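You operate a simulated robot arm through the tools that you are given. There is no shell and no other tool.

You are at the controls of a simulated robot arm. One attempt, no reset.

JOB
Unhook the landed end and park the hook above the yellow band.
Fine: open the latch, run the hook out, shut the latch again; the end stays. Where these are worked on the way, their far stop is far enough and under half their travel is too little: hook latch.

It is judged by the outcome, as a careful person would: the job done as asked, and still so three seconds after it is handed in. It fails if anything else is knocked over, pushed out of place, dropped, spilled or broken.

ROBOT AND FRAMES
A 6-joint arm with a two-finger gripper on a trunk, on a base that moves. Base frame: it is fixed to the floor where the robot stands at the start and does not move with it; the origin is under the middle of the robot, x ahead of it, y to its left, z up. Lengths are in mm, angles in degrees, forces in N, time in s.
It reaches about 1298 mm from its shoulder. Its first joint turns from -149.0 to 149.0 degrees. Places, roughly: dished end with a red eye [2750, -2250, 750]. Payload 1.57 kg.
The TCP is the grasp point between the finger pads, 21 mm short of the fingertips. In the tool frame z runs along the fingers and y along their closing line. The gripper opens to 70 mm; its body begins 50 mm behind the TCP.
Orientation is told as [roll, pitch, yaw] about the base's x, y, z axes, in that order, counted from this pose: with the fingers straight down and closing along the base's y, the tool's x points along the base's -x, its y along +y and its z along -z.

CONTROLS
- The arm moves only by the tool jog_arm. Its argument "series" is a list of rows, each a list of 2 entries, a list of its own where there are three numbers: the shift along the base's x, y, z in cm, then the turn, a rotation vector about the base's x, y, z in degrees. In form: [[[tx, ty, tz], [wx, wy, wz]], ...]. A call has 1 to 20 rows; each row shifts and turns the commanded pose from where the row before left it. "hand" is the gripper command, from -1 (shut) to 1 (fully open), values between in proportion, set as the call begins (left out, the last holds). Rows are played at 5 a second. More than 50 mm and 8.6 degrees between two rows, or a gripper value outside its range, and nothing of the call is played. Where a pose cannot be reached the arm comes as near as it can. A force on the tool above 40 N (or 10 N above the force at the start of the call, whichever is more), or a blocked arm, ends the call early, and 0.2 s more pass. Each finger travels about 103.7 mm/s and halts on what it meets, pressing with about 29 N; the grip force reading is that of the motor and also rises with nothing between the fingers. The clock runs only during rows and for 0.2 s after the last one: add rows that do not move to give the fingers time. It gives the time, the measured TCP pose, the force on the tool (base axes), the opening and the grip force at its end, in the units of the frame above (readings bear some noise), with the torque about the TCP (base axes, N m) and any sound that the robot's microphone picked up.
- Cameras (640 x 400 px; columns grow to the right, rows downward): "scene" is now at [39.4, 138.3, 1858.1]; the picture's right is [-0.29, -0.96, 0.00], its down [-0.56, 0.17, -0.81] and it looks along [0.77, -0.23, -0.59] (base axes); focal length 286 px, centre (320, 200). "wrist" rides on the gripper at [79, 4, -81] in the tool frame; the picture's right is [-0.05, 1.00, 0.00], its down [-0.67, -0.04, -0.74] and it looks along [-0.74, -0.04, 0.67] (tool axes); focal length 256 px, centre (320, 200). There is no depth. A picture from a camera that has moved, and an enlarged one, comes with that camera's place and axes in the base frame and with its lens.
- get_image(camera): a new picture of that camera. No time passes.
- raise_lower(by): slides the trunk up (or, below 0, down) by that many mm; the arm and the scene camera ride with it, the base frame stays. It gives what a move gives, with no picture.
- roll_base(legs): drives the robot by 1 to 6 legs, each [ahead, turn to the left] in mm and degrees, along the robot's own axes; the way and the turn of a leg run together, so that a leg with both is an arc; at most 1500 mm and 180 degrees a leg. The arm and the cameras ride along, it lands a little off, and it stops where it bumps. It gives what a move gives.
- turn_head(pan, tilt): turns the head with the scene camera to pan (to the left, within 155 degrees either way) and tilt (down, from -29 to 69), counted from straight ahead of the robot. It gives what a move gives.
- enlarge(camera, box): a new picture of the part [left, top, right, bottom] of that camera's present view, enlarged. No time passes.
- finish_job(): hands the job in; it is judged then, once.

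Places have to be worked out from the pictures, the camera data and where the tool is seen. Open the gripper and draw the arm clear of the work before you hand the job in, unless the task says otherwise.

The tools are called after ">>>" by a JSON object that holds its "op" and its "data". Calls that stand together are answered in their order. jog_arm: Moves the arm, as the interface text tells. Its arguments: {"type":"object","properties":{"series":{"type":"array"},"hand":{"type":"number"}},"required":["series"]} The other tools are called the same way: raise_lower (by) moves the trunk up or down; roll_base (legs) drives the base; turn_head (pan, tilt) turns the head that bears the scene camera; get_image (camera) takes a picture; enlarge (camera, box) takes an enlarged picture of a part of a camera's view; finish_job () hands the job in.

At the start:

```text
time: 0.0
position: [727.7, -179.7, 1175.2]
tool_rot: [0.0, -0.1, 0.6]
wrist_force: [0.0, -0.8, 0.9]
wrist_torque: [0.01, 0.01, -0.02]
opening: 70.2
grasp_force: 0.2
trunk travel left (down, up): [-857.0, 113.0]
robot x, y, heading: [3.2, -8.1, -0.3]
head pan, tilt (commanded): [-16.6, 36.1]
```

scene: 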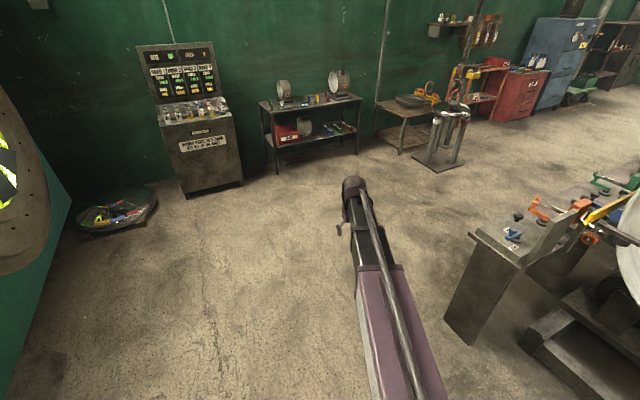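
wrist: 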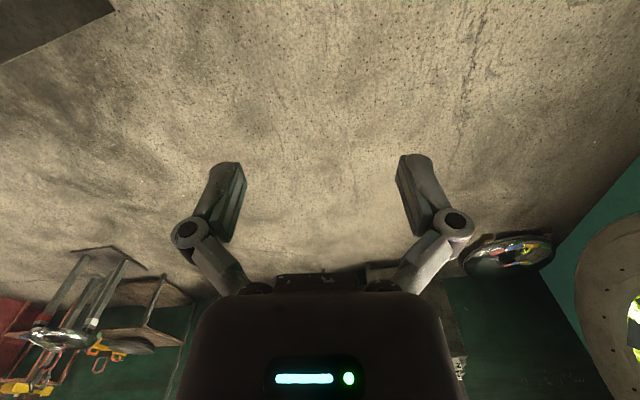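

I'll look toward the dished end at about [2750, -2250, 750], which lies at roughly -41° pan from here.

>>> {"op": "turn_head", "data": {"pan": -41, "tilt": 15}}

```text
time: 0.9
position: [727.8, -179.3, 1175.6]
tool_rot: [0.1, 0.0, 0.7]
wrist_force: [-0.1, -1.1, -0.2]
wrist_torque: [-0.02, 0.0, -0.01]
opening: 70.0
grasp_force: 0.0
trunk travel left (down, up): [-857.0, 113.0]
robot x, y, heading: [1.6, -8.2, -0.2]
head pan, tilt (commanded): [-41.0, 15.0]
```

The head has turned; I take a picture to find the dished end.

>>> {"op": "get_image", "data": {"camera": "scene"}}

>>> {"op": "enlarge", "data": {"camera": "scene", "box": [220, 100, 420, 225]}}

```text
taken
camera scene: at [26.2, 102.1, 1891.8], right [-0.66, -0.75, 0.0], down [-0.2, 0.17, -0.97], along [0.73, -0.63, -0.26], focal length 286 px, centre (320, 200)
```

scene: 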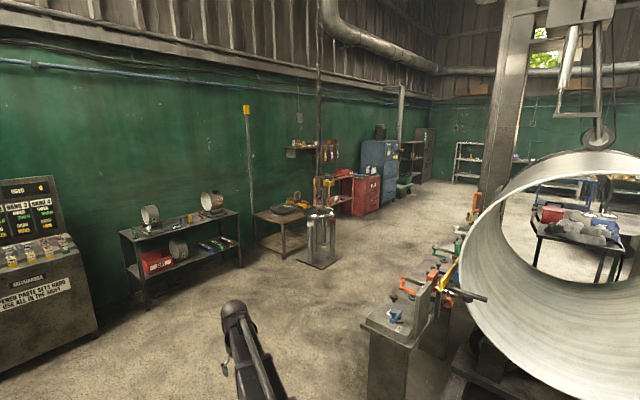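

```text
3.20 times, centred on (320, 162) of scene
camera zoom: at [26.2, 102.1, 1891.8], right [-0.66, -0.75, 0.0], down [-0.2, 0.17, -0.97], along [0.73, -0.63, -0.26], focal length 916 px, centre (320, 320)
```

zoom: 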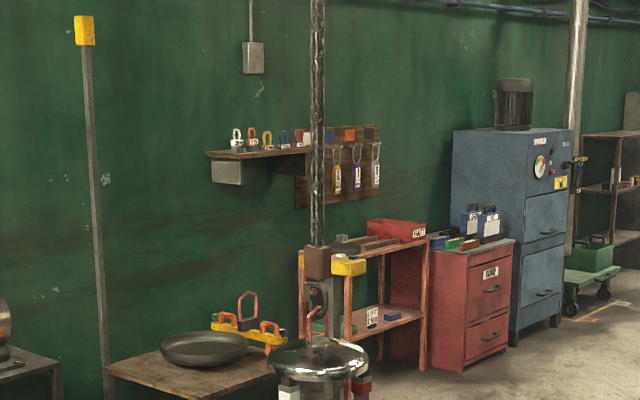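

The chain hoist hangs over a stand carrying a dished end with a red eye. I enlarge it for detail.

>>> {"op": "enlarge", "data": {"camera": "scene", "box": [290, 165, 354, 205]}}

>>> {"op": "enlarge", "data": {"camera": "scene", "box": [230, 95, 294, 135]}}

>>> {"op": "enlarge", "data": {"camera": "scene", "box": [280, 200, 360, 280]}}

>>> {"op": "enlarge", "data": {"camera": "scene", "box": [250, 0, 410, 100]}}

```text
10.00 times, centred on (322, 185) of scene
camera zoom: at [26.2, 102.1, 1891.8], right [-0.66, -0.75, 0.0], down [-0.2, 0.17, -0.97], along [0.73, -0.63, -0.26], focal length 2863 px, centre (300, 350)
```

zoom: 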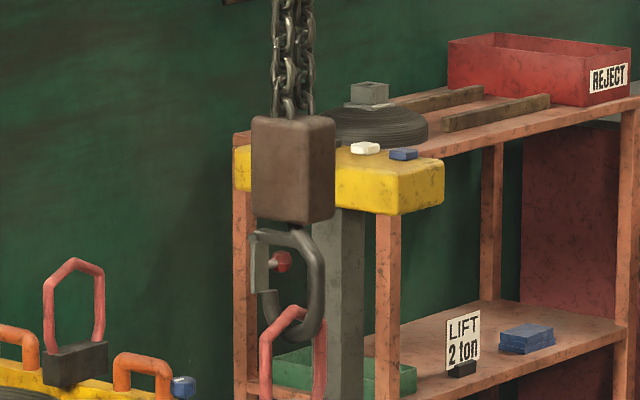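

```text
10.00 times, centred on (262, 115) of scene
camera zoom: at [26.2, 102.1, 1891.8], right [-0.66, -0.75, 0.0], down [-0.2, 0.17, -0.97], along [0.73, -0.63, -0.26], focal length 2863 px, centre (900, 1050)
```

zoom: 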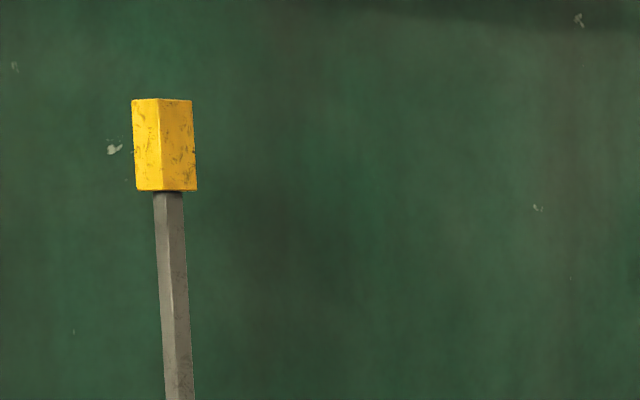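

```text
5.00 times, centred on (320, 240) of scene
camera zoom: at [26.2, 102.1, 1891.8], right [-0.66, -0.75, 0.0], down [-0.2, 0.17, -0.97], along [0.73, -0.63, -0.26], focal length 1431 px, centre (320, 0)
```

zoom: 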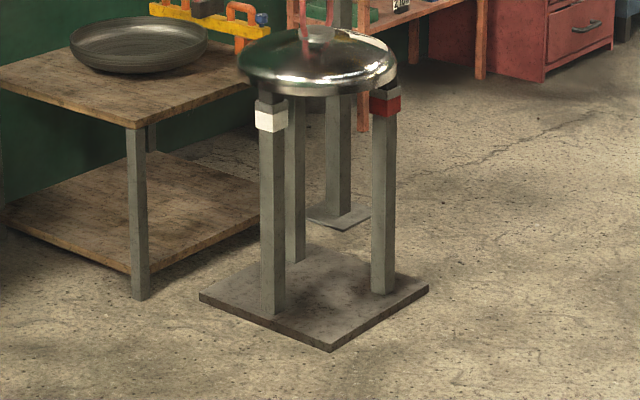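

```text
4.00 times, centred on (330, 50) of scene
camera zoom: at [26.2, 102.1, 1891.8], right [-0.66, -0.75, 0.0], down [-0.2, 0.17, -0.97], along [0.73, -0.63, -0.26], focal length 1145 px, centre (280, 800)
```

zoom: 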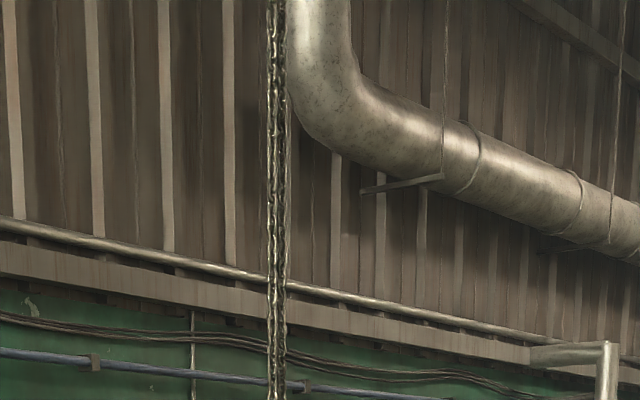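

The hook carries a latch with a red knob and the red eye passes through it. I see yellow on a tall post and a yellow block on another post, so I'll drive closer, keeping clear of the bench on the right, and look again.

>>> {"op": "roll_base", "data": {"legs": [[1300, 0]]}}

>>> {"op": "turn_head", "data": {"pan": -57, "tilt": 15}}

>>> {"op": "get_image", "data": {"camera": "scene"}}

```text
time: 8.8
position: [2004.0, -179.3, 1174.9]
tool_rot: [0.0, 0.0, 0.7]
wrist_force: [0.4, 0.1, 0.2]
wrist_torque: [0.03, 0.0, -0.01]
opening: 70.1
grasp_force: 0.1
trunk travel left (down, up): [-857.0, 113.0]
robot x, y, heading: [1277.2, -9.1, 0.0]
head pan, tilt (commanded): [-41.0, 15.0]
```

```text
time: 9.5
position: [2003.1, -178.8, 1176.2]
tool_rot: [0.0, -0.1, 0.7]
wrist_force: [0.7, 0.4, 0.2]
wrist_torque: [0.02, 0.0, -0.04]
opening: 69.6
grasp_force: 0.0
trunk travel left (down, up): [-857.0, 113.0]
robot x, y, heading: [1275.4, -8.5, -0.1]
head pan, tilt (commanded): [-57.0, 15.0]
```

```text
taken
camera scene: at [1282.0, 84.4, 1891.8], right [-0.84, -0.55, 0.0], down [-0.14, 0.22, -0.97], along [0.53, -0.81, -0.26], focal length 286 px, centre (320, 200)
```

scene: 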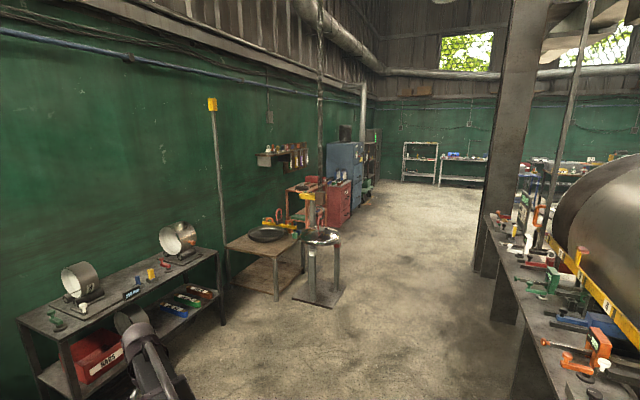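

>>> {"op": "enlarge", "data": {"camera": "scene", "box": [270, 150, 366, 210]}}

>>> {"op": "enlarge", "data": {"camera": "scene", "box": [240, 210, 368, 320]}}

>>> {"op": "enlarge", "data": {"camera": "scene", "box": [190, 90, 286, 150]}}

>>> {"op": "enlarge", "data": {"camera": "scene", "box": [270, 0, 382, 150]}}

```text
6.67 times, centred on (318, 180) of scene
camera zoom: at [1282.0, 84.4, 1891.8], right [-0.84, -0.55, 0.0], down [-0.14, 0.22, -0.97], along [0.53, -0.81, -0.26], focal length 1908 px, centre (333, 333)
```

zoom: 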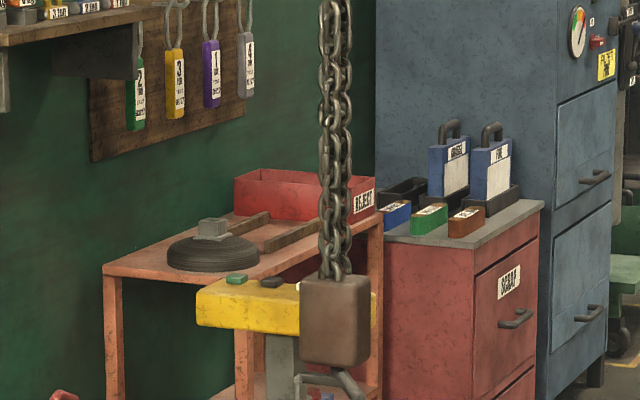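

```text
3.64 times, centred on (304, 265) of scene
camera zoom: at [1282.0, 84.4, 1891.8], right [-0.84, -0.55, 0.0], down [-0.14, 0.22, -0.97], along [0.53, -0.81, -0.26], focal length 1041 px, centre (378, -36)
```

zoom: 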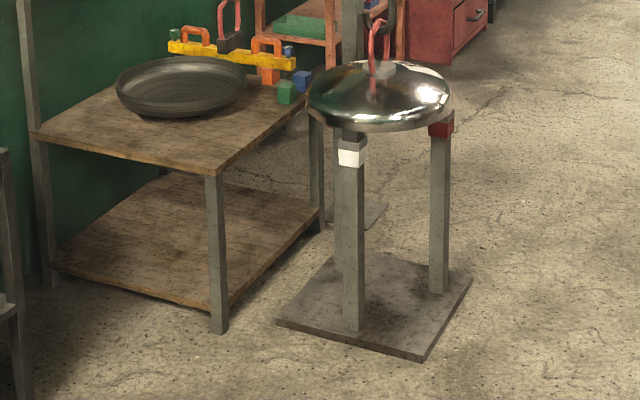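

```text
6.67 times, centred on (238, 120) of scene
camera zoom: at [1282.0, 84.4, 1891.8], right [-0.84, -0.55, 0.0], down [-0.14, 0.22, -0.97], along [0.53, -0.81, -0.26], focal length 1908 px, centre (867, 733)
```

zoom: 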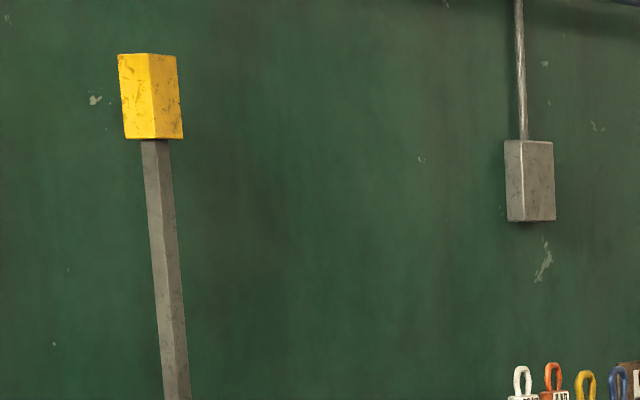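

```text
2.67 times, centred on (326, 75) of scene
camera zoom: at [1282.0, 84.4, 1891.8], right [-0.84, -0.55, 0.0], down [-0.14, 0.22, -0.97], along [0.53, -0.81, -0.26], focal length 763 px, centre (304, 533)
```

zoom: 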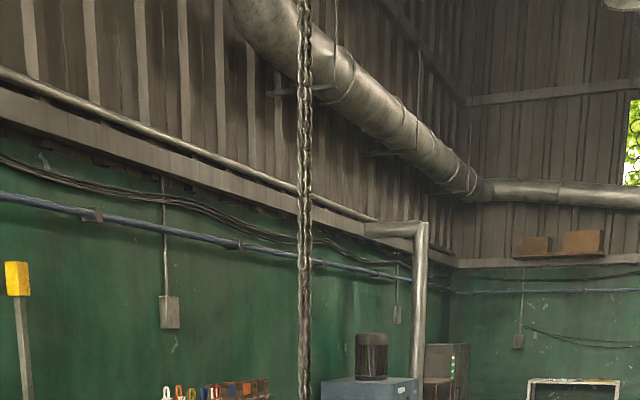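

The yellow box on the post looks like a hoist control stand with coloured buttons (about [3250, -2760, 1000]), and the yellow band is on the tall post at about [3775, -1806, 2070]. I enlarge the hook and the buttons from here.

>>> {"op": "enlarge", "data": {"camera": "scene", "box": [302, 190, 342, 240]}}

>>> {"op": "enlarge", "data": {"camera": "scene", "box": [294, 184, 334, 209]}}

>>> {"op": "enlarge", "data": {"camera": "scene", "box": [200, 90, 260, 330]}}

```text
8.00 times, centred on (322, 215) of scene
camera zoom: at [1282.0, 84.4, 1891.8], right [-0.84, -0.55, 0.0], down [-0.14, 0.22, -0.97], along [0.53, -0.81, -0.26], focal length 2290 px, centre (304, 80)
```

zoom: 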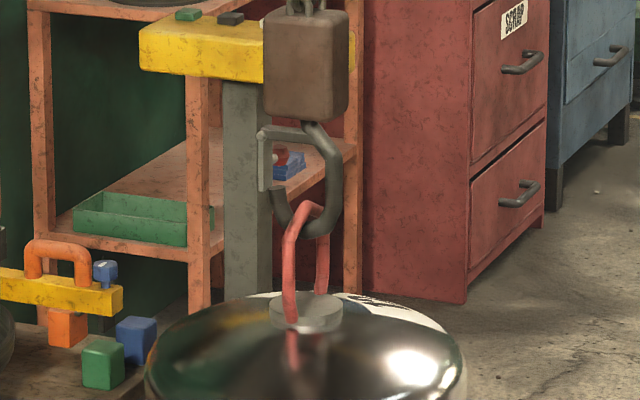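

```text
16.00 times, centred on (314, 196) of scene
camera zoom: at [1282.0, 84.4, 1891.8], right [-0.84, -0.55, 0.0], down [-0.14, 0.22, -0.97], along [0.53, -0.81, -0.26], focal length 4580 px, centre (416, 256)
```

zoom: 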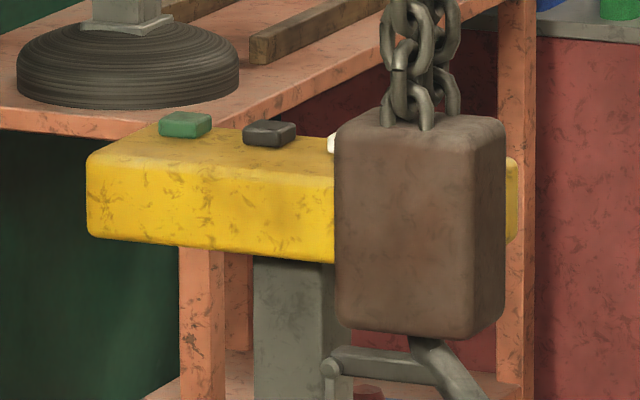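

```text
1.67 times, centred on (230, 210) of scene
camera zoom: at [1282.0, 84.4, 1891.8], right [-0.84, -0.55, 0.0], down [-0.14, 0.22, -0.97], along [0.53, -0.81, -0.26], focal length 477 px, centre (470, 183)
```

zoom: 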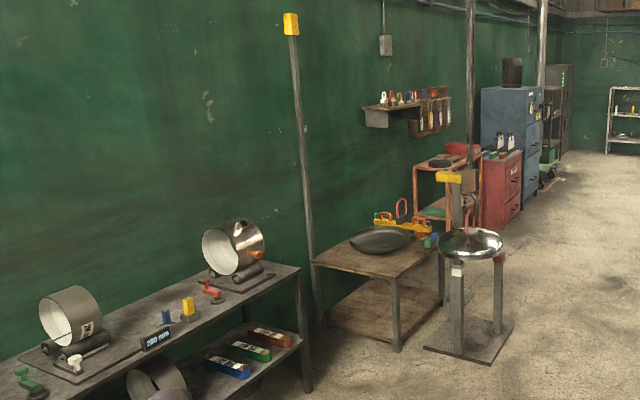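

The hook is a C-shape with its mouth and latch toward the wall-left side, with the eye through it. I'll drive round into the open aisle to view the hook and buttons from the -x side.

>>> {"op": "roll_base", "data": {"legs": [[450, 0], [0, -90], [1500, 0], [500, 0]]}}

>>> {"op": "turn_head", "data": {"pan": 75, "tilt": 30}}

>>> {"op": "get_image", "data": {"camera": "scene"}}

```text
time: 30.0
position: [1624.7, -2702.2, 1174.6]
tool_rot: [0.0, 0.0, -88.2]
wrist_force: [0.1, 0.1, 0.2]
wrist_torque: [-0.01, 0.0, -0.01]
opening: 70.1
grasp_force: 0.0
trunk travel left (down, up): [-857.0, 113.0]
robot x, y, heading: [1784.9, -1969.0, -89.2]
head pan, tilt (commanded): [-57.0, 15.0]
```

```text
time: 32.1
position: [1625.0, -2700.9, 1177.0]
tool_rot: [0.1, 0.0, -88.1]
wrist_force: [0.3, -0.6, 0.3]
wrist_torque: [-0.01, 0.0, 0.02]
opening: 69.9
grasp_force: 0.0
trunk travel left (down, up): [-857.0, 113.0]
robot x, y, heading: [1784.4, -1971.3, -89.2]
head pan, tilt (commanded): [75.0, 30.0]
```

```text
taken
camera scene: at [2040.3, -1945.1, 1867.6], right [-0.25, -0.97, 0.0], down [-0.48, 0.12, -0.87], along [0.84, -0.21, -0.5], focal length 286 px, centre (320, 200)
```

scene: 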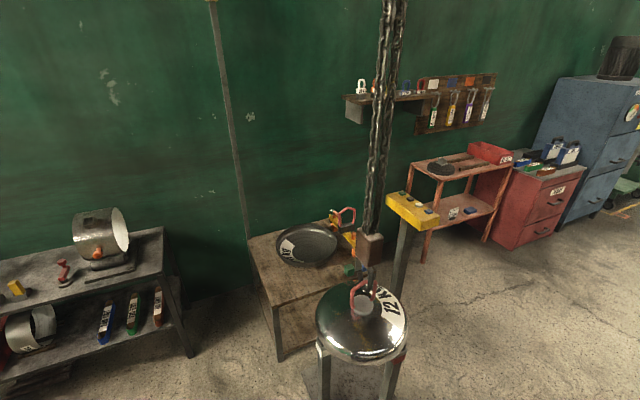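

Now the hook, the dished end and the yellow console are clearly seen. I enlarge on the hook and on the console.

>>> {"op": "enlarge", "data": {"camera": "scene", "box": [330, 225, 410, 330]}}

>>> {"op": "enlarge", "data": {"camera": "scene", "box": [375, 180, 455, 240]}}

>>> {"op": "enlarge", "data": {"camera": "scene", "box": [340, 0, 440, 240]}}

```text
3.81 times, centred on (370, 278) of scene
camera zoom: at [2040.3, -1945.1, 1867.6], right [-0.25, -0.97, 0.0], down [-0.48, 0.12, -0.87], along [0.84, -0.21, -0.5], focal length 1090 px, centre (130, -95)
```

zoom: 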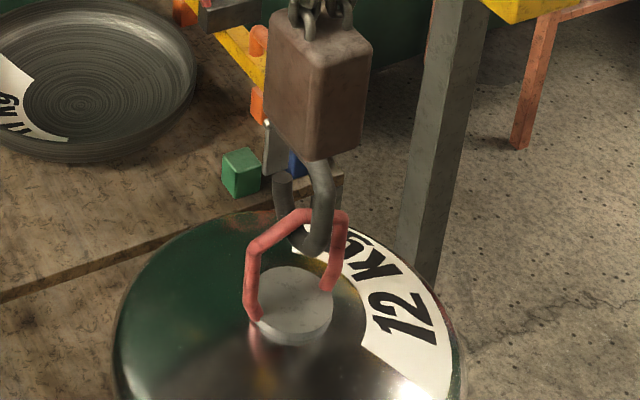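

```text
6.67 times, centred on (415, 210) of scene
camera zoom: at [2040.3, -1945.1, 1867.6], right [-0.25, -0.97, 0.0], down [-0.48, 0.12, -0.87], along [0.84, -0.21, -0.5], focal length 1908 px, centre (-313, 133)
```

zoom: 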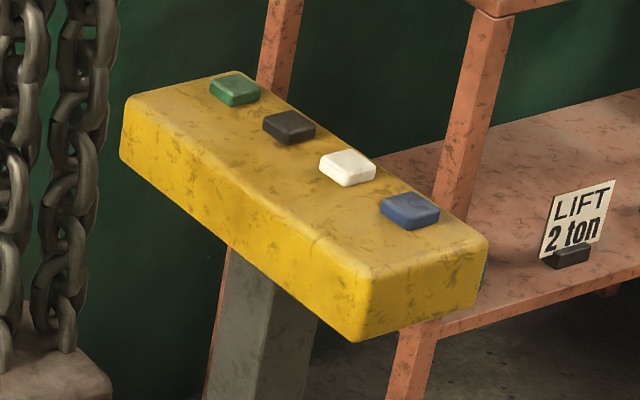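

```text
1.67 times, centred on (390, 120) of scene
camera zoom: at [2040.3, -1945.1, 1867.6], right [-0.25, -0.97, 0.0], down [-0.48, 0.12, -0.87], along [0.84, -0.21, -0.5], focal length 477 px, centre (203, 333)
```

zoom: 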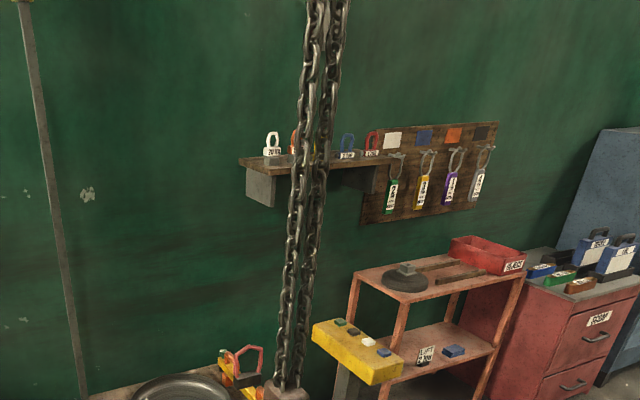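

The console has four buttons (green, black, white, blue) along its top in a row roughly parallel to x, set toward its -y edge. I'll drive on down the aisle to view the console from the -y side, where any markings would be.

>>> {"op": "roll_base", "data": {"legs": [[1250, 0], [0, 90]]}}

>>> {"op": "turn_head", "data": {"pan": 25, "tilt": 25}}

>>> {"op": "get_image", "data": {"camera": "scene"}}

```text
time: 45.4
position: [2538.3, -3349.2, 1177.1]
tool_rot: [0.0, 0.0, 2.4]
wrist_force: [-0.3, -1.3, 0.4]
wrist_torque: [-0.02, -0.02, -0.06]
opening: 70.0
grasp_force: 0.0
trunk travel left (down, up): [-857.0, 113.0]
robot x, y, heading: [1802.7, -3171.9, 0.9]
head pan, tilt (commanded): [75.0, 30.0]
```

```text
time: 46.6
position: [2538.7, -3347.5, 1175.7]
tool_rot: [0.0, 0.0, 2.5]
wrist_force: [-0.3, 0.3, -0.3]
wrist_torque: [0.01, 0.02, 0.01]
opening: 70.0
grasp_force: 0.0
trunk travel left (down, up): [-857.0, 113.0]
robot x, y, heading: [1810.5, -3172.5, 1.2]
head pan, tilt (commanded): [25.0, 25.0]
```

```text
taken
camera scene: at [1840.9, -2961.7, 1875.6], right [0.44, -0.9, 0.0], down [-0.38, -0.19, -0.91], along [0.81, 0.4, -0.42], focal length 286 px, centre (320, 200)
```

scene: 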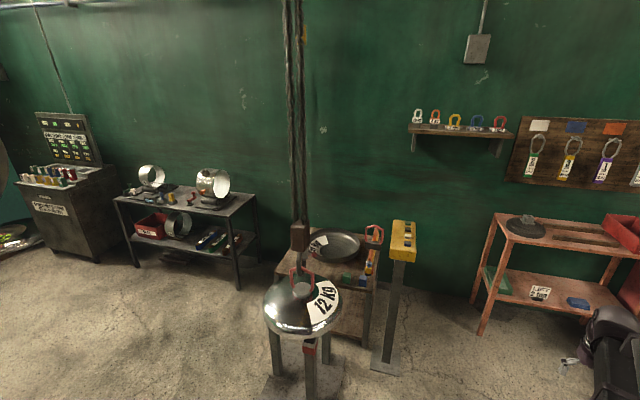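

>>> {"op": "enlarge", "data": {"camera": "scene", "box": [375, 210, 439, 270]}}

>>> {"op": "enlarge", "data": {"camera": "scene", "box": [270, 210, 334, 310]}}

>>> {"op": "enlarge", "data": {"camera": "scene", "box": [270, 0, 334, 110]}}

>>> {"op": "enlarge", "data": {"camera": "scene", "box": [500, 100, 640, 200]}}

```text
6.67 times, centred on (407, 240) of scene
camera zoom: at [1840.9, -2961.7, 1875.6], right [0.44, -0.9, 0.0], down [-0.38, -0.19, -0.91], along [0.81, 0.4, -0.42], focal length 1908 px, centre (-260, -67)
```

zoom: 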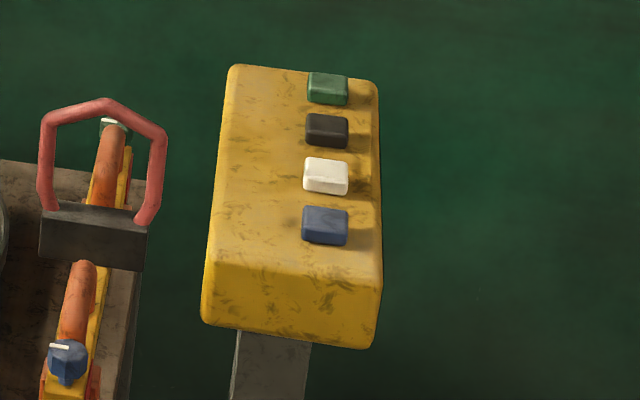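

```text
4.00 times, centred on (302, 260) of scene
camera zoom: at [1840.9, -2961.7, 1875.6], right [0.44, -0.9, 0.0], down [-0.38, -0.19, -0.91], along [0.81, 0.4, -0.42], focal length 1145 px, centre (392, -40)
```

zoom: 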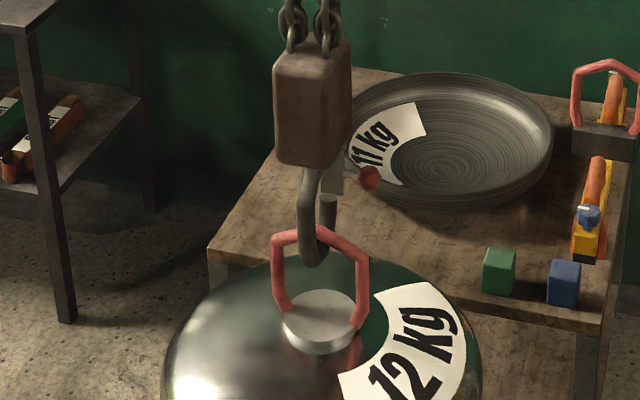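

```text
3.64 times, centred on (302, 55) of scene
camera zoom: at [1840.9, -2961.7, 1875.6], right [0.44, -0.9, 0.0], down [-0.38, -0.19, -0.91], along [0.81, 0.4, -0.42], focal length 1041 px, centre (386, 727)
```

zoom: 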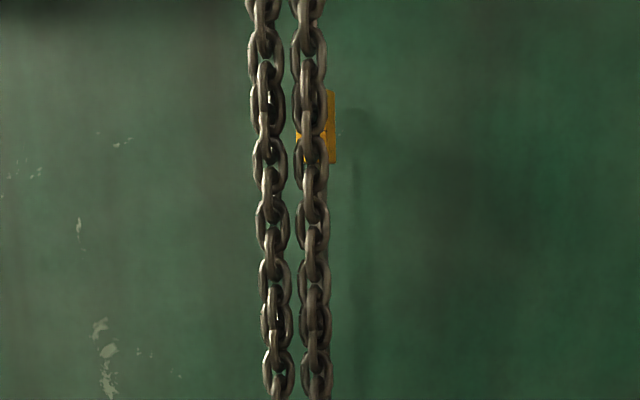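

```text
4.00 times, centred on (570, 150) of scene
camera zoom: at [1840.9, -2961.7, 1875.6], right [0.44, -0.9, 0.0], down [-0.38, -0.19, -0.91], along [0.81, 0.4, -0.42], focal length 1145 px, centre (-680, 400)
```

zoom: 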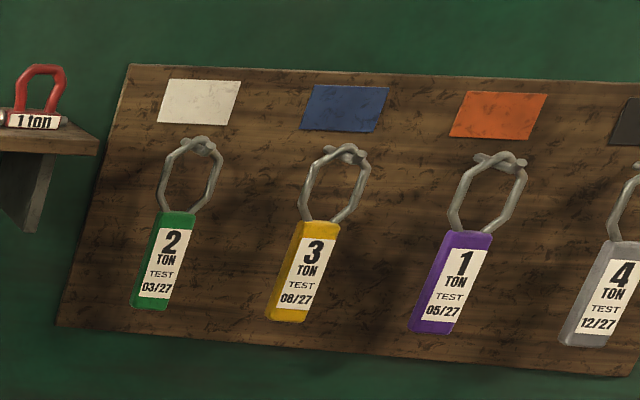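

The end carries "12 kg"; the hook mouth faces about +x with the latch and a red ball knob sticking out to -y near [2919, -2395, 995]. I'll raise the trunk for clearance and drive to about [2650, -3250] facing 60°, between hook and console.

>>> {"op": "raise_lower", "data": {"by": 100}}

>>> {"op": "roll_base", "data": {"legs": [[830, 0], [0, 60]]}}

>>> {"op": "turn_head", "data": {"pan": 15, "tilt": 40}}

>>> {"op": "get_image", "data": {"camera": "scene"}}

>>> {"op": "get_image", "data": {"camera": "wrist"}}

```text
time: 47.9
position: [2538.3, -3348.3, 1275.5]
tool_rot: [0.0, -0.1, 2.4]
wrist_force: [0.3, -0.6, 0.0]
wrist_torque: [0.02, 0.03, 0.02]
opening: 69.9
grasp_force: 0.1
trunk travel left (down, up): [-957.0, 13.0]
robot x, y, heading: [1806.7, -3170.2, 1.0]
head pan, tilt (commanded): [25.0, 25.0]
```

```text
time: 57.1
position: [3105.5, -2588.2, 1276.6]
tool_rot: [0.1, 0.2, 64.5]
wrist_force: [1.2, -0.8, -0.5]
wrist_torque: [0.0, 0.02, -0.01]
opening: 70.1
grasp_force: 0.2
trunk travel left (down, up): [-957.0, 13.0]
robot x, y, heading: [2589.7, -3142.7, 62.9]
head pan, tilt (commanded): [25.0, 25.0]
```

```text
time: 57.8
position: [3104.9, -2587.5, 1276.3]
tool_rot: [0.0, 0.0, 64.5]
wrist_force: [-0.2, 0.4, 0.1]
wrist_torque: [0.03, -0.02, 0.03]
opening: 69.6
grasp_force: 0.0
trunk travel left (down, up): [-957.0, 13.0]
robot x, y, heading: [2593.4, -3150.3, 62.7]
head pan, tilt (commanded): [15.0, 40.0]
```

```text
taken
camera scene: at [2438.3, -3024.3, 1952.2], right [0.98, -0.21, 0.0], down [-0.13, -0.63, -0.77], along [0.16, 0.75, -0.64], focal length 286 px, centre (320, 200)
```

scene: 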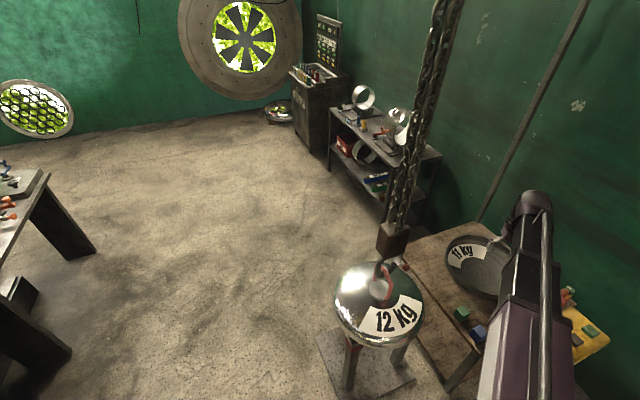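

```text
taken
camera wrist: at [3066.1, -2659.2, 1356.6], right [-0.88, 0.48, 0.0], down [0.32, 0.59, 0.74], along [0.36, 0.65, -0.67], focal length 256 px, centre (320, 200)
```

wrist: 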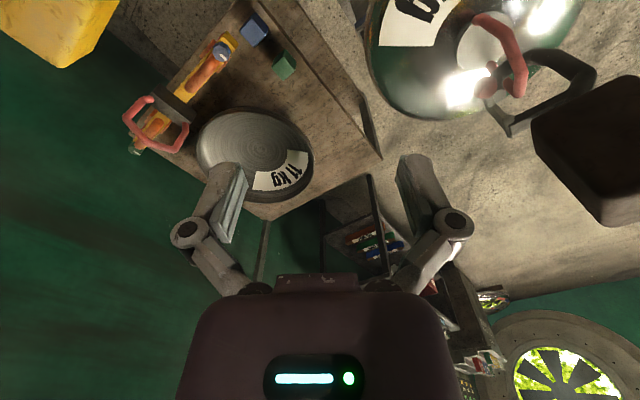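

The hook, latch and console are all in view. I enlarge the hook in both cameras to see how the latch lies.

>>> {"op": "enlarge", "data": {"camera": "scene", "box": [350, 200, 440, 310]}}

>>> {"op": "enlarge", "data": {"camera": "wrist", "box": [440, 0, 640, 225]}}

>>> {"op": "enlarge", "data": {"camera": "wrist", "box": [0, 0, 220, 150]}}

```text
3.64 times, centred on (395, 255) of scene
camera zoom: at [2438.3, -3024.3, 1952.2], right [0.98, -0.21, 0.0], down [-0.13, -0.63, -0.77], along [0.16, 0.75, -0.64], focal length 1041 px, centre (47, 0)
```

zoom: 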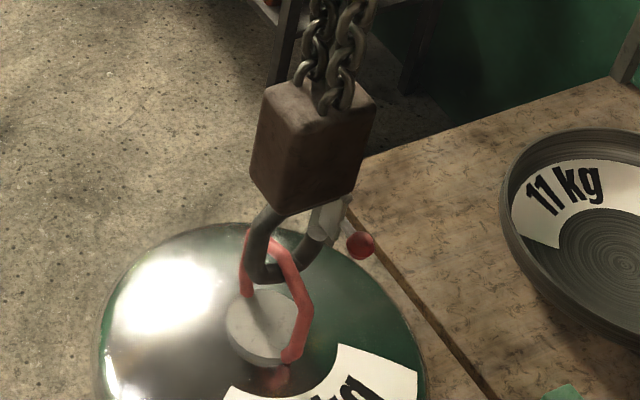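

```text
1.78 times, centred on (540, 112) of wrist
camera zoom: at [3066.1, -2659.2, 1356.6], right [-0.88, 0.48, 0.0], down [0.32, 0.59, 0.74], along [0.36, 0.65, -0.67], focal length 455 px, centre (-71, 356)
```

zoom: 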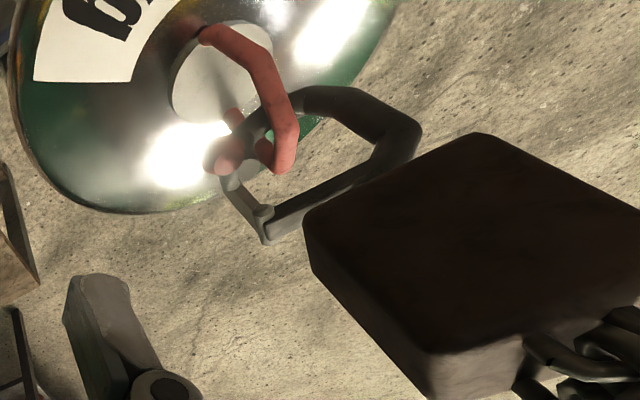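

```text
2.67 times, centred on (110, 75) of wrist
camera zoom: at [3066.1, -2659.2, 1356.6], right [-0.88, 0.48, 0.0], down [0.32, 0.59, 0.74], along [0.36, 0.65, -0.67], focal length 683 px, centre (880, 533)
```

zoom: 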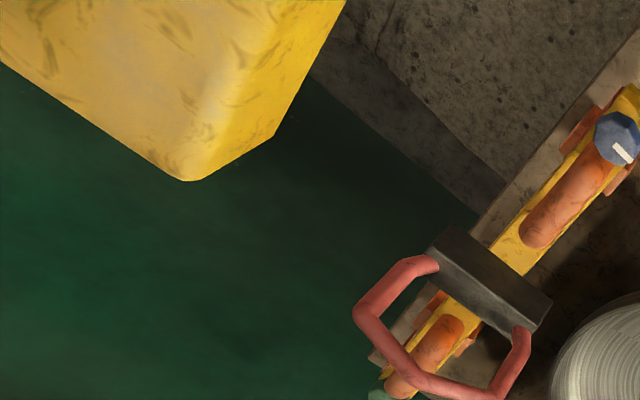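

I want a level, close look at the latch from its -y side, so I'll bring the gripper to about [2850, -2700, 1200] facing +y and pitch the fingers 45° forward, which levels the wrist camera.

>>> {"op": "jog_arm", "data": {"series": [[[-3.6, -1.6, -1.1], [0, 0, 3.6]], [[-3.6, -1.6, -1.1], [0, 0, 3.6]], [[-3.6, -1.6, -1.1], [0, 0, 3.6]], [[-3.6, -1.6, -1.1], [0, 0, 3.6]], [[-3.6, -1.6, -1.1], [0, 0, 3.6]], [[-3.6, -1.6, -1.1], [0, 0, 3.6]], [[-3.6, -1.6, -1.1], [0, 0, 3.9]], [[0, 0, 0], [7.5, 0, 0]], [[0, 0, 0], [7.5, 0, 0]], [[0, 0, 0], [7.5, 0, 0]], [[0, 0, 0], [7.5, 0, 0]], [[0, 0, 0], [7.5, 0, 0]], [[0, 0, 0], [7.5, 0, 0]], [[0, 0, 0], [0, 0, 0]]]}}

>>> {"op": "get_image", "data": {"camera": "wrist"}}

>>> {"op": "get_image", "data": {"camera": "scene"}}

```text
time: 60.8
position: [2925.5, -2593.3, 1329.7]
tool_rot: [0.0, -44.9, 90.0]
wrist_force: [0.1, 0.5, 0.3]
wrist_torque: [-0.04, 0.01, -0.04]
opening: 70.0
grasp_force: 0.0
out of reach, approached as far as the arm can: row 1, 2, 3, 4, 5, 6, 7, 8, 9, 10, 11, 12, 13
trunk travel left (down, up): [-957.0, 13.0]
robot x, y, heading: [2589.2, -3147.4, 62.5]
head pan, tilt (commanded): [15.0, 40.0]
```

```text
taken
camera wrist: at [2921.1, -2707.9, 1331.2], right [-1.0, 0.04, 0.04], down [0.04, -0.06, 1.0], along [0.04, 1.0, 0.05], focal length 256 px, centre (320, 200)
```

wrist: 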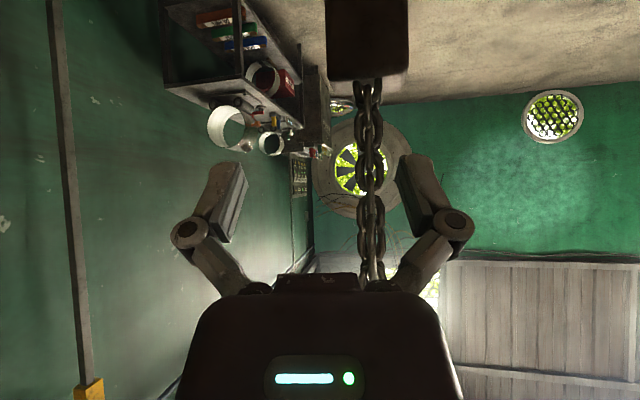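

```text
taken
camera scene: at [2439.1, -3025.0, 1952.3], right [0.98, -0.21, 0.0], down [-0.14, -0.63, -0.77], along [0.16, 0.75, -0.64], focal length 286 px, centre (320, 200)
```

scene: 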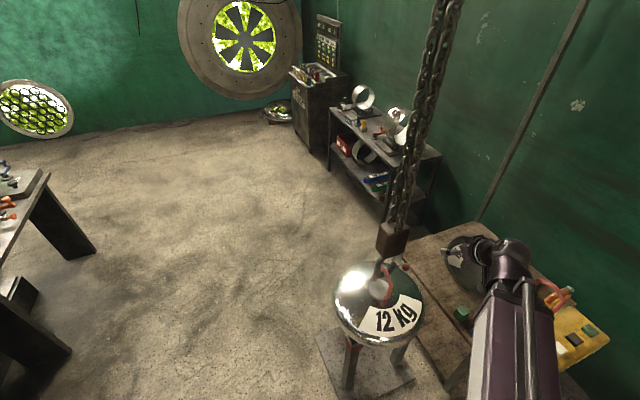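

The arm could not fold that near, so the TCP stands at [2925, -2593, 1330] with the camera level. I lower the trunk by 280 mm to look straight at the hook.

>>> {"op": "raise_lower", "data": {"by": -280}}

>>> {"op": "get_image", "data": {"camera": "wrist"}}

>>> {"op": "enlarge", "data": {"camera": "wrist", "box": [280, 90, 440, 220]}}

```text
time: 63.7
position: [2925.9, -2592.5, 1050.0]
tool_rot: [0.0, -44.9, 90.0]
wrist_force: [-0.1, 0.5, 0.6]
wrist_torque: [0.02, 0.02, 0.0]
opening: 70.0
grasp_force: 0.0
trunk travel left (down, up): [-677.0, 293.0]
robot x, y, heading: [2591.8, -3143.6, 63.1]
head pan, tilt (commanded): [15.0, 40.0]
```

```text
taken
camera wrist: at [2921.0, -2708.1, 1051.2], right [-1.0, 0.04, 0.04], down [0.04, -0.05, 1.0], along [0.04, 1.0, 0.05], focal length 256 px, centre (320, 200)
```

wrist: 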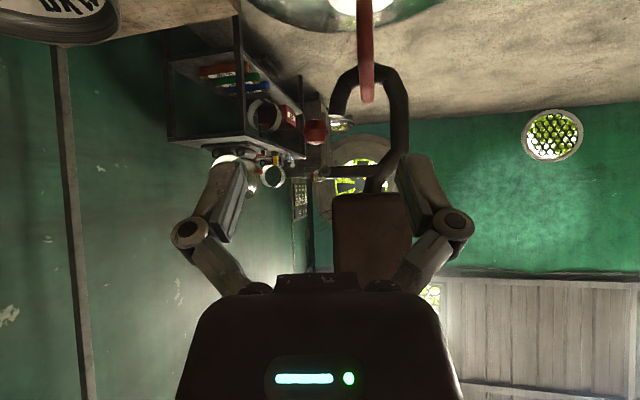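

```text
3.08 times, centred on (360, 155) of wrist
camera zoom: at [2921.0, -2708.1, 1051.2], right [-1.0, 0.04, 0.04], down [0.04, -0.05, 1.0], along [0.04, 1.0, 0.05], focal length 788 px, centre (197, 338)
```

zoom: 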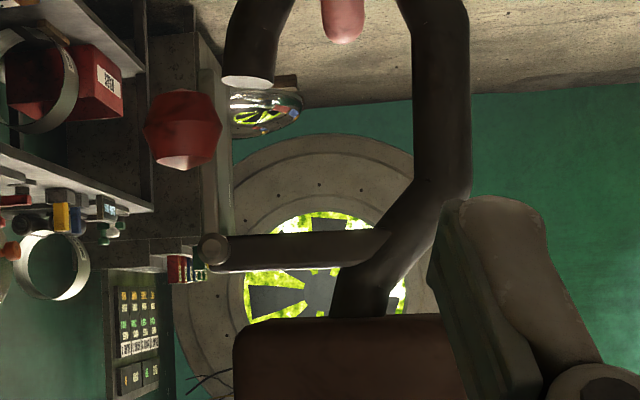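

The view is upside-down but sharp: hinge pin, latch, red knob, hook tip and eye bar are visible. I enlarge further on the latch.

>>> {"op": "enlarge", "data": {"camera": "wrist", "box": [300, 95, 370, 185]}}

>>> {"op": "enlarge", "data": {"camera": "wrist", "box": [290, 0, 450, 130]}}

>>> {"op": "enlarge", "data": {"camera": "scene", "box": [365, 215, 425, 300]}}

```text
4.44 times, centred on (335, 140) of wrist
camera zoom: at [2921.0, -2708.1, 1051.2], right [-1.0, 0.04, 0.04], down [0.04, -0.05, 1.0], along [0.04, 1.0, 0.05], focal length 1138 px, centre (253, 467)
```

zoom: 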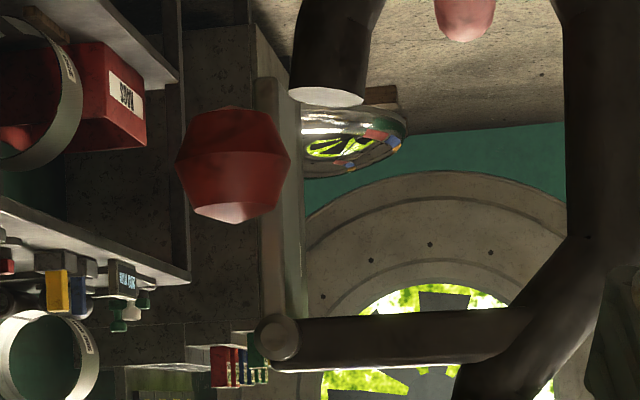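

```text
3.08 times, centred on (370, 65) of wrist
camera zoom: at [2921.0, -2708.1, 1051.2], right [-1.0, 0.04, 0.04], down [0.04, -0.05, 1.0], along [0.04, 1.0, 0.05], focal length 788 px, centre (166, 615)
```

zoom: 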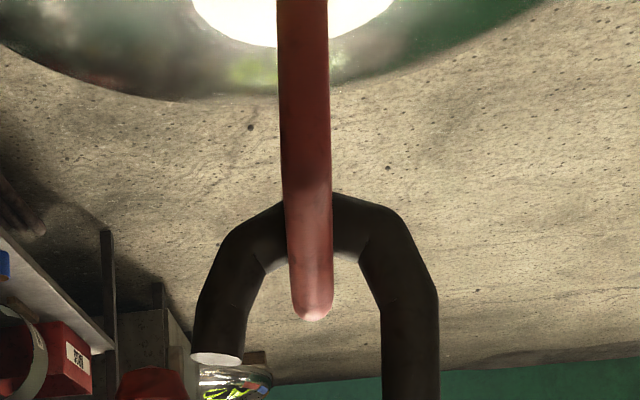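

```text
4.71 times, centred on (395, 258) of scene
camera zoom: at [2439.2, -3025.1, 1672.3], right [0.98, -0.21, 0.0], down [-0.14, -0.63, -0.77], along [0.16, 0.75, -0.64], focal length 1347 px, centre (-33, -71)
```

zoom: 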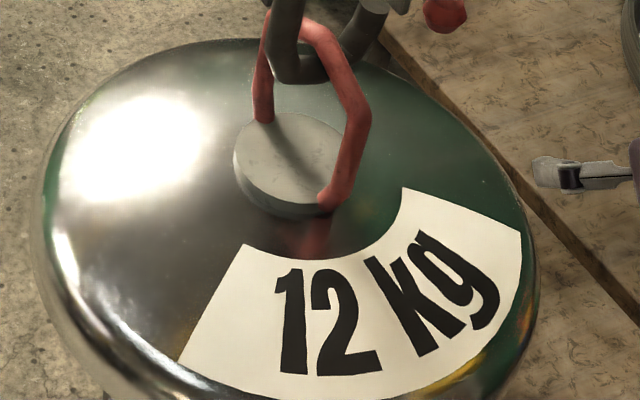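

The latch plate hangs from a hinge at about [2925, ·, 1028], lying outside (+x of) the hook tip, with the red ball at about [2937, -2390, 983]; so it should swing outward to +x and up. I close the fingers and go to a pre-position on the -x side of the ball, still short of it.

>>> {"op": "jog_arm", "data": {"series": [[[-0.44, 2.4, -1.3], [3, 0, 0]], [[-0.44, 2.4, -1.3], [3, 0, 0]], [[-0.44, 2.4, -1.3], [3, 0, 0]], [[-0.44, 2.4, -1.3], [3, 0, 0]], [[-0.44, 2.4, -1.3], [3, 0, 0]], [[0, 0, 0], [0, 0, 0]]], "hand": -1}}

>>> {"op": "get_image", "data": {"camera": "wrist"}}

>>> {"op": "get_image", "data": {"camera": "scene"}}

```text
time: 65.1
position: [2903.9, -2477.2, 1090.0]
tool_rot: [0.0, -59.8, 90.1]
wrist_force: [0.4, 1.1, 0.0]
wrist_torque: [-0.01, -0.01, -0.01]
opening: 0.1
grasp_force: 28.7
out of reach, approached as far as the arm can: row 1, 2, 3, 4, 5
trunk travel left (down, up): [-677.0, 293.0]
robot x, y, heading: [2594.7, -3145.7, 63.0]
head pan, tilt (commanded): [15.0, 40.0]
```

```text
taken
camera wrist: at [2898.9, -2588.2, 1060.2], right [-1.0, 0.03, 0.05], down [0.04, -0.31, 0.95], along [0.04, 0.95, 0.31], focal length 256 px, centre (320, 200)
```

wrist: 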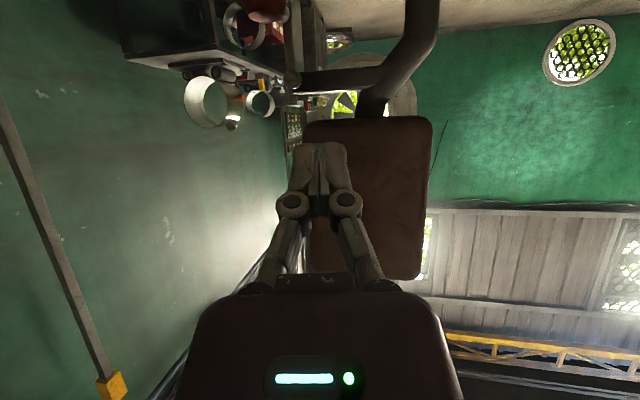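

```text
taken
camera scene: at [2439.1, -3025.1, 1672.3], right [0.98, -0.21, 0.0], down [-0.14, -0.63, -0.77], along [0.16, 0.75, -0.64], focal length 286 px, centre (320, 200)
```

scene: 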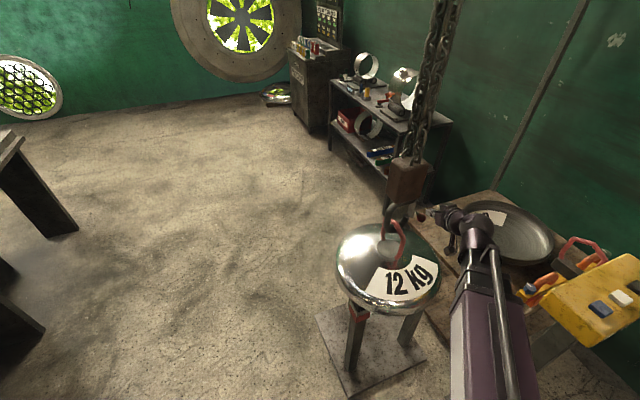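

The arm is too folded to get lower here, so I back the base off by 150 mm, which also takes the gripper away from the hook.

>>> {"op": "roll_base", "data": {"legs": [[-150, 0]]}}

>>> {"op": "jog_arm", "data": {"series": [[[0, 0, 0], [0, 0, 0]], [[0, 0, -2], [0, 0, 0]], [[0, 0, 0], [0, 0, 0]]]}}

```text
time: 66.6
position: [2834.6, -2612.5, 1088.6]
tool_rot: [0.0, -59.9, 90.1]
wrist_force: [-0.1, 0.4, 0.3]
wrist_torque: [0.01, 0.0, 0.04]
opening: 0.1
grasp_force: 28.6
trunk travel left (down, up): [-677.0, 293.0]
robot x, y, heading: [2524.0, -3283.4, 62.9]
head pan, tilt (commanded): [15.0, 40.0]
```

```text
time: 67.4
position: [2836.7, -2612.0, 1088.9]
tool_rot: [0.0, -59.8, 89.9]
wrist_force: [0.1, 0.0, -0.4]
wrist_torque: [0.01, -0.01, 0.02]
opening: 0.1
grasp_force: 28.4
out of reach, approached as far as the arm can: row 2
trunk travel left (down, up): [-677.0, 293.0]
robot x, y, heading: [2526.1, -3282.0, 62.8]
head pan, tilt (commanded): [15.0, 40.0]
```

The TCP is at [2837, -2612, 1089]. I move out toward [2904, -2470] first, then down to z about 985.

>>> {"op": "jog_arm", "data": {"series": [[[1.7, 3.5, 0], [0, 0, 0]], [[1.7, 3.5, 0], [0, 0, 0]], [[1.7, 3.5, 0], [0, 0, 0]], [[1.7, 3.5, 0], [0, 0, 0]], [[0, 0, -2.6], [0, 0, 0]], [[0, 0, -2.6], [0, 0, 0]], [[0, 0, -2.6], [0, 0, 0]], [[0, 0, -2.6], [0, 0, 0]], [[0, 0, 0], [0, 0, 0]]]}}

>>> {"op": "get_image", "data": {"camera": "wrist"}}

```text
time: 69.4
position: [2902.9, -2472.4, 1088.2]
tool_rot: [0.0, -59.7, 90.0]
wrist_force: [-0.7, -0.2, -0.6]
wrist_torque: [-0.04, -0.01, 0.01]
opening: 0.0
grasp_force: 28.5
out of reach, approached as far as the arm can: row 5, 6, 7, 8
trunk travel left (down, up): [-677.0, 293.0]
robot x, y, heading: [2523.4, -3280.6, 62.9]
head pan, tilt (commanded): [15.0, 40.0]
```

```text
taken
camera wrist: at [2898.2, -2583.3, 1060.1], right [-1.0, 0.03, 0.05], down [0.04, -0.31, 0.95], along [0.04, 0.95, 0.31], focal length 256 px, centre (320, 200)
```

wrist: 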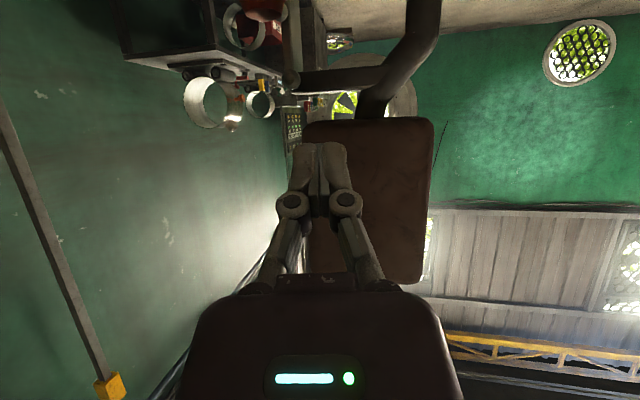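

The wrist seems to have a floor relative to the trunk (z limit the same at both distances), so I lower the trunk 105 mm to bring the TCP to ball height; at y -2472 nothing is near the fingers.

>>> {"op": "raise_lower", "data": {"by": -106}}

>>> {"op": "get_image", "data": {"camera": "wrist"}}

>>> {"op": "get_image", "data": {"camera": "scene"}}

```text
time: 70.8
position: [2903.0, -2471.9, 982.3]
tool_rot: [0.0, -59.7, 90.0]
wrist_force: [0.1, -0.9, 0.7]
wrist_torque: [-0.02, 0.05, 0.01]
opening: 0.1
grasp_force: 28.6
trunk travel left (down, up): [-571.0, 399.0]
robot x, y, heading: [2526.8, -3283.9, 62.9]
head pan, tilt (commanded): [15.0, 40.0]
```

```text
taken
camera wrist: at [2898.2, -2583.4, 954.2], right [-1.0, 0.03, 0.05], down [0.04, -0.31, 0.95], along [0.04, 0.95, 0.31], focal length 256 px, centre (320, 200)
```

wrist: 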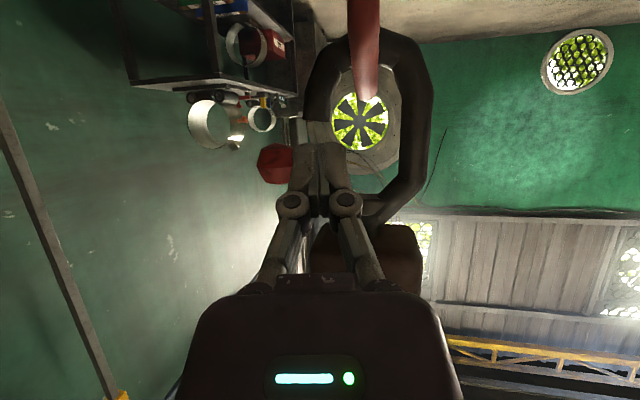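

```text
taken
camera scene: at [2370.4, -3159.0, 1566.3], right [0.98, -0.21, 0.0], down [-0.14, -0.63, -0.77], along [0.16, 0.75, -0.64], focal length 286 px, centre (320, 200)
```

scene: 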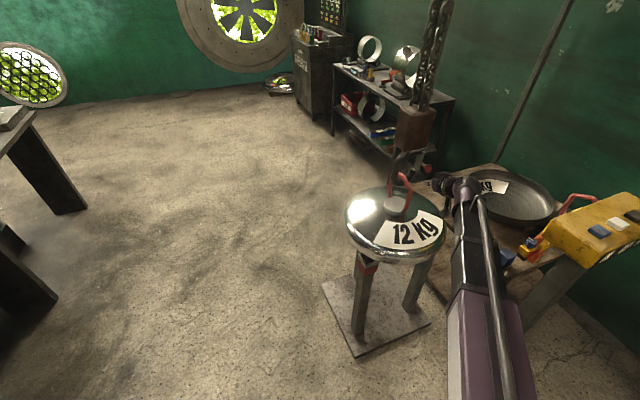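

The fingertips are lined up beside the ball (seen at about [2938, -2390, 985]) on its -x side. I advance +y by 72 mm so that the fingers lie alongside the ball.

>>> {"op": "jog_arm", "data": {"series": [[[0, 2.4, 0], [0, 0, 0]], [[0, 2.4, 0], [0, 0, 0]], [[0, 2.4, 0], [0, 0, 0]], [[0, 0, 0], [0, 0, 0]]]}}

>>> {"op": "get_image", "data": {"camera": "wrist"}}

>>> {"op": "enlarge", "data": {"camera": "scene", "box": [375, 120, 475, 220]}}

```text
time: 71.8
position: [2901.7, -2397.8, 983.2]
tool_rot: [0.1, -59.8, 89.9]
wrist_force: [-0.4, 0.8, -0.4]
wrist_torque: [-0.02, -0.03, 0.03]
opening: 0.0
grasp_force: 28.8
trunk travel left (down, up): [-571.0, 399.0]
robot x, y, heading: [2523.7, -3283.1, 62.9]
head pan, tilt (commanded): [15.0, 40.0]
```

```text
taken
camera wrist: at [2897.0, -2508.9, 954.1], right [-1.0, 0.03, 0.05], down [0.04, -0.31, 0.95], along [0.04, 0.95, 0.31], focal length 256 px, centre (320, 200)
```

wrist: 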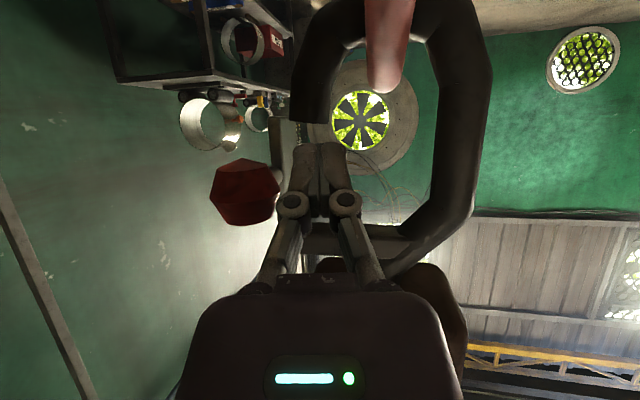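

```text
4.00 times, centred on (425, 170) of scene
camera zoom: at [2370.4, -3158.9, 1566.3], right [0.98, -0.21, 0.0], down [-0.14, -0.63, -0.77], along [0.16, 0.75, -0.64], focal length 1145 px, centre (-100, 320)
```

zoom: 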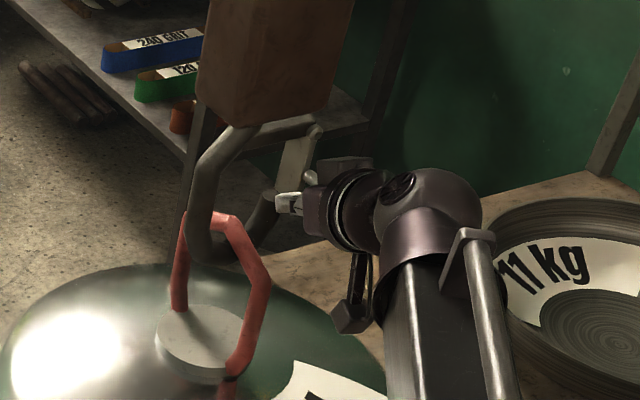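

The ball sits about 5 mm off the finger's +x side. I push gently +x along an arc about the hinge to swing the latch outward, watching the force.

>>> {"op": "jog_arm", "data": {"series": [[[0.5, 0, 0], [0, 0, 0]], [[0.5, 0, 0], [0, 0, 0]], [[0.5, 0, 0], [0, 0, 0]], [[0.5, 0, 0], [0, 0, 0]], [[0.5, 0, 0], [0, 0, 0]], [[0.5, 0, 0.05], [0, 0, 0]], [[0.5, 0, 0.1], [0, 0, 0]], [[0.5, 0, 0.15], [0, 0, 0]], [[0, 0, 0], [0, 0, 0]]]}}

>>> {"op": "get_image", "data": {"camera": "wrist"}}

>>> {"op": "enlarge", "data": {"camera": "scene", "box": [375, 120, 475, 220]}}

```text
time: 73.8
position: [2942.7, -2398.8, 981.3]
tool_rot: [0.0, -59.8, 90.0]
wrist_force: [-1.5, 0.1, -0.4]
wrist_torque: [0.02, 0.02, 0.0]
opening: 0.0
grasp_force: 28.4
out of reach, approached as far as the arm can: row 8
trunk travel left (down, up): [-571.0, 399.0]
robot x, y, heading: [2525.4, -3279.4, 62.8]
head pan, tilt (commanded): [15.0, 40.0]
```

```text
taken
camera wrist: at [2938.3, -2510.5, 954.1], right [-1.0, 0.03, 0.05], down [0.04, -0.31, 0.95], along [0.04, 0.95, 0.31], focal length 256 px, centre (320, 200)
```

wrist: 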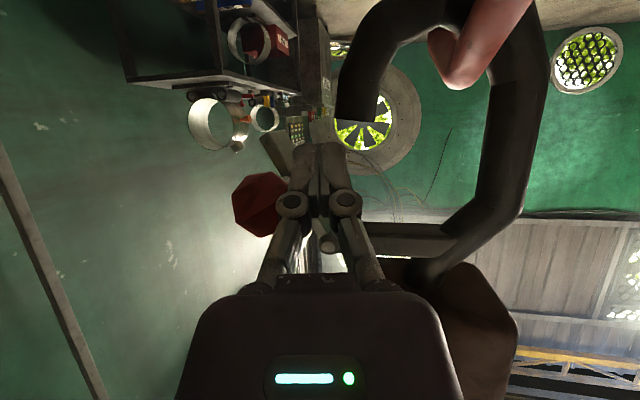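

```text
4.00 times, centred on (425, 170) of scene
camera zoom: at [2370.3, -3158.9, 1566.3], right [0.98, -0.21, 0.0], down [-0.14, -0.63, -0.77], along [0.16, 0.75, -0.64], focal length 1145 px, centre (-100, 320)
```

zoom: 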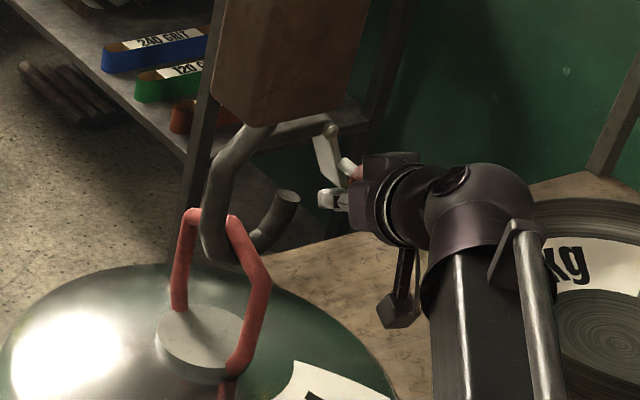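

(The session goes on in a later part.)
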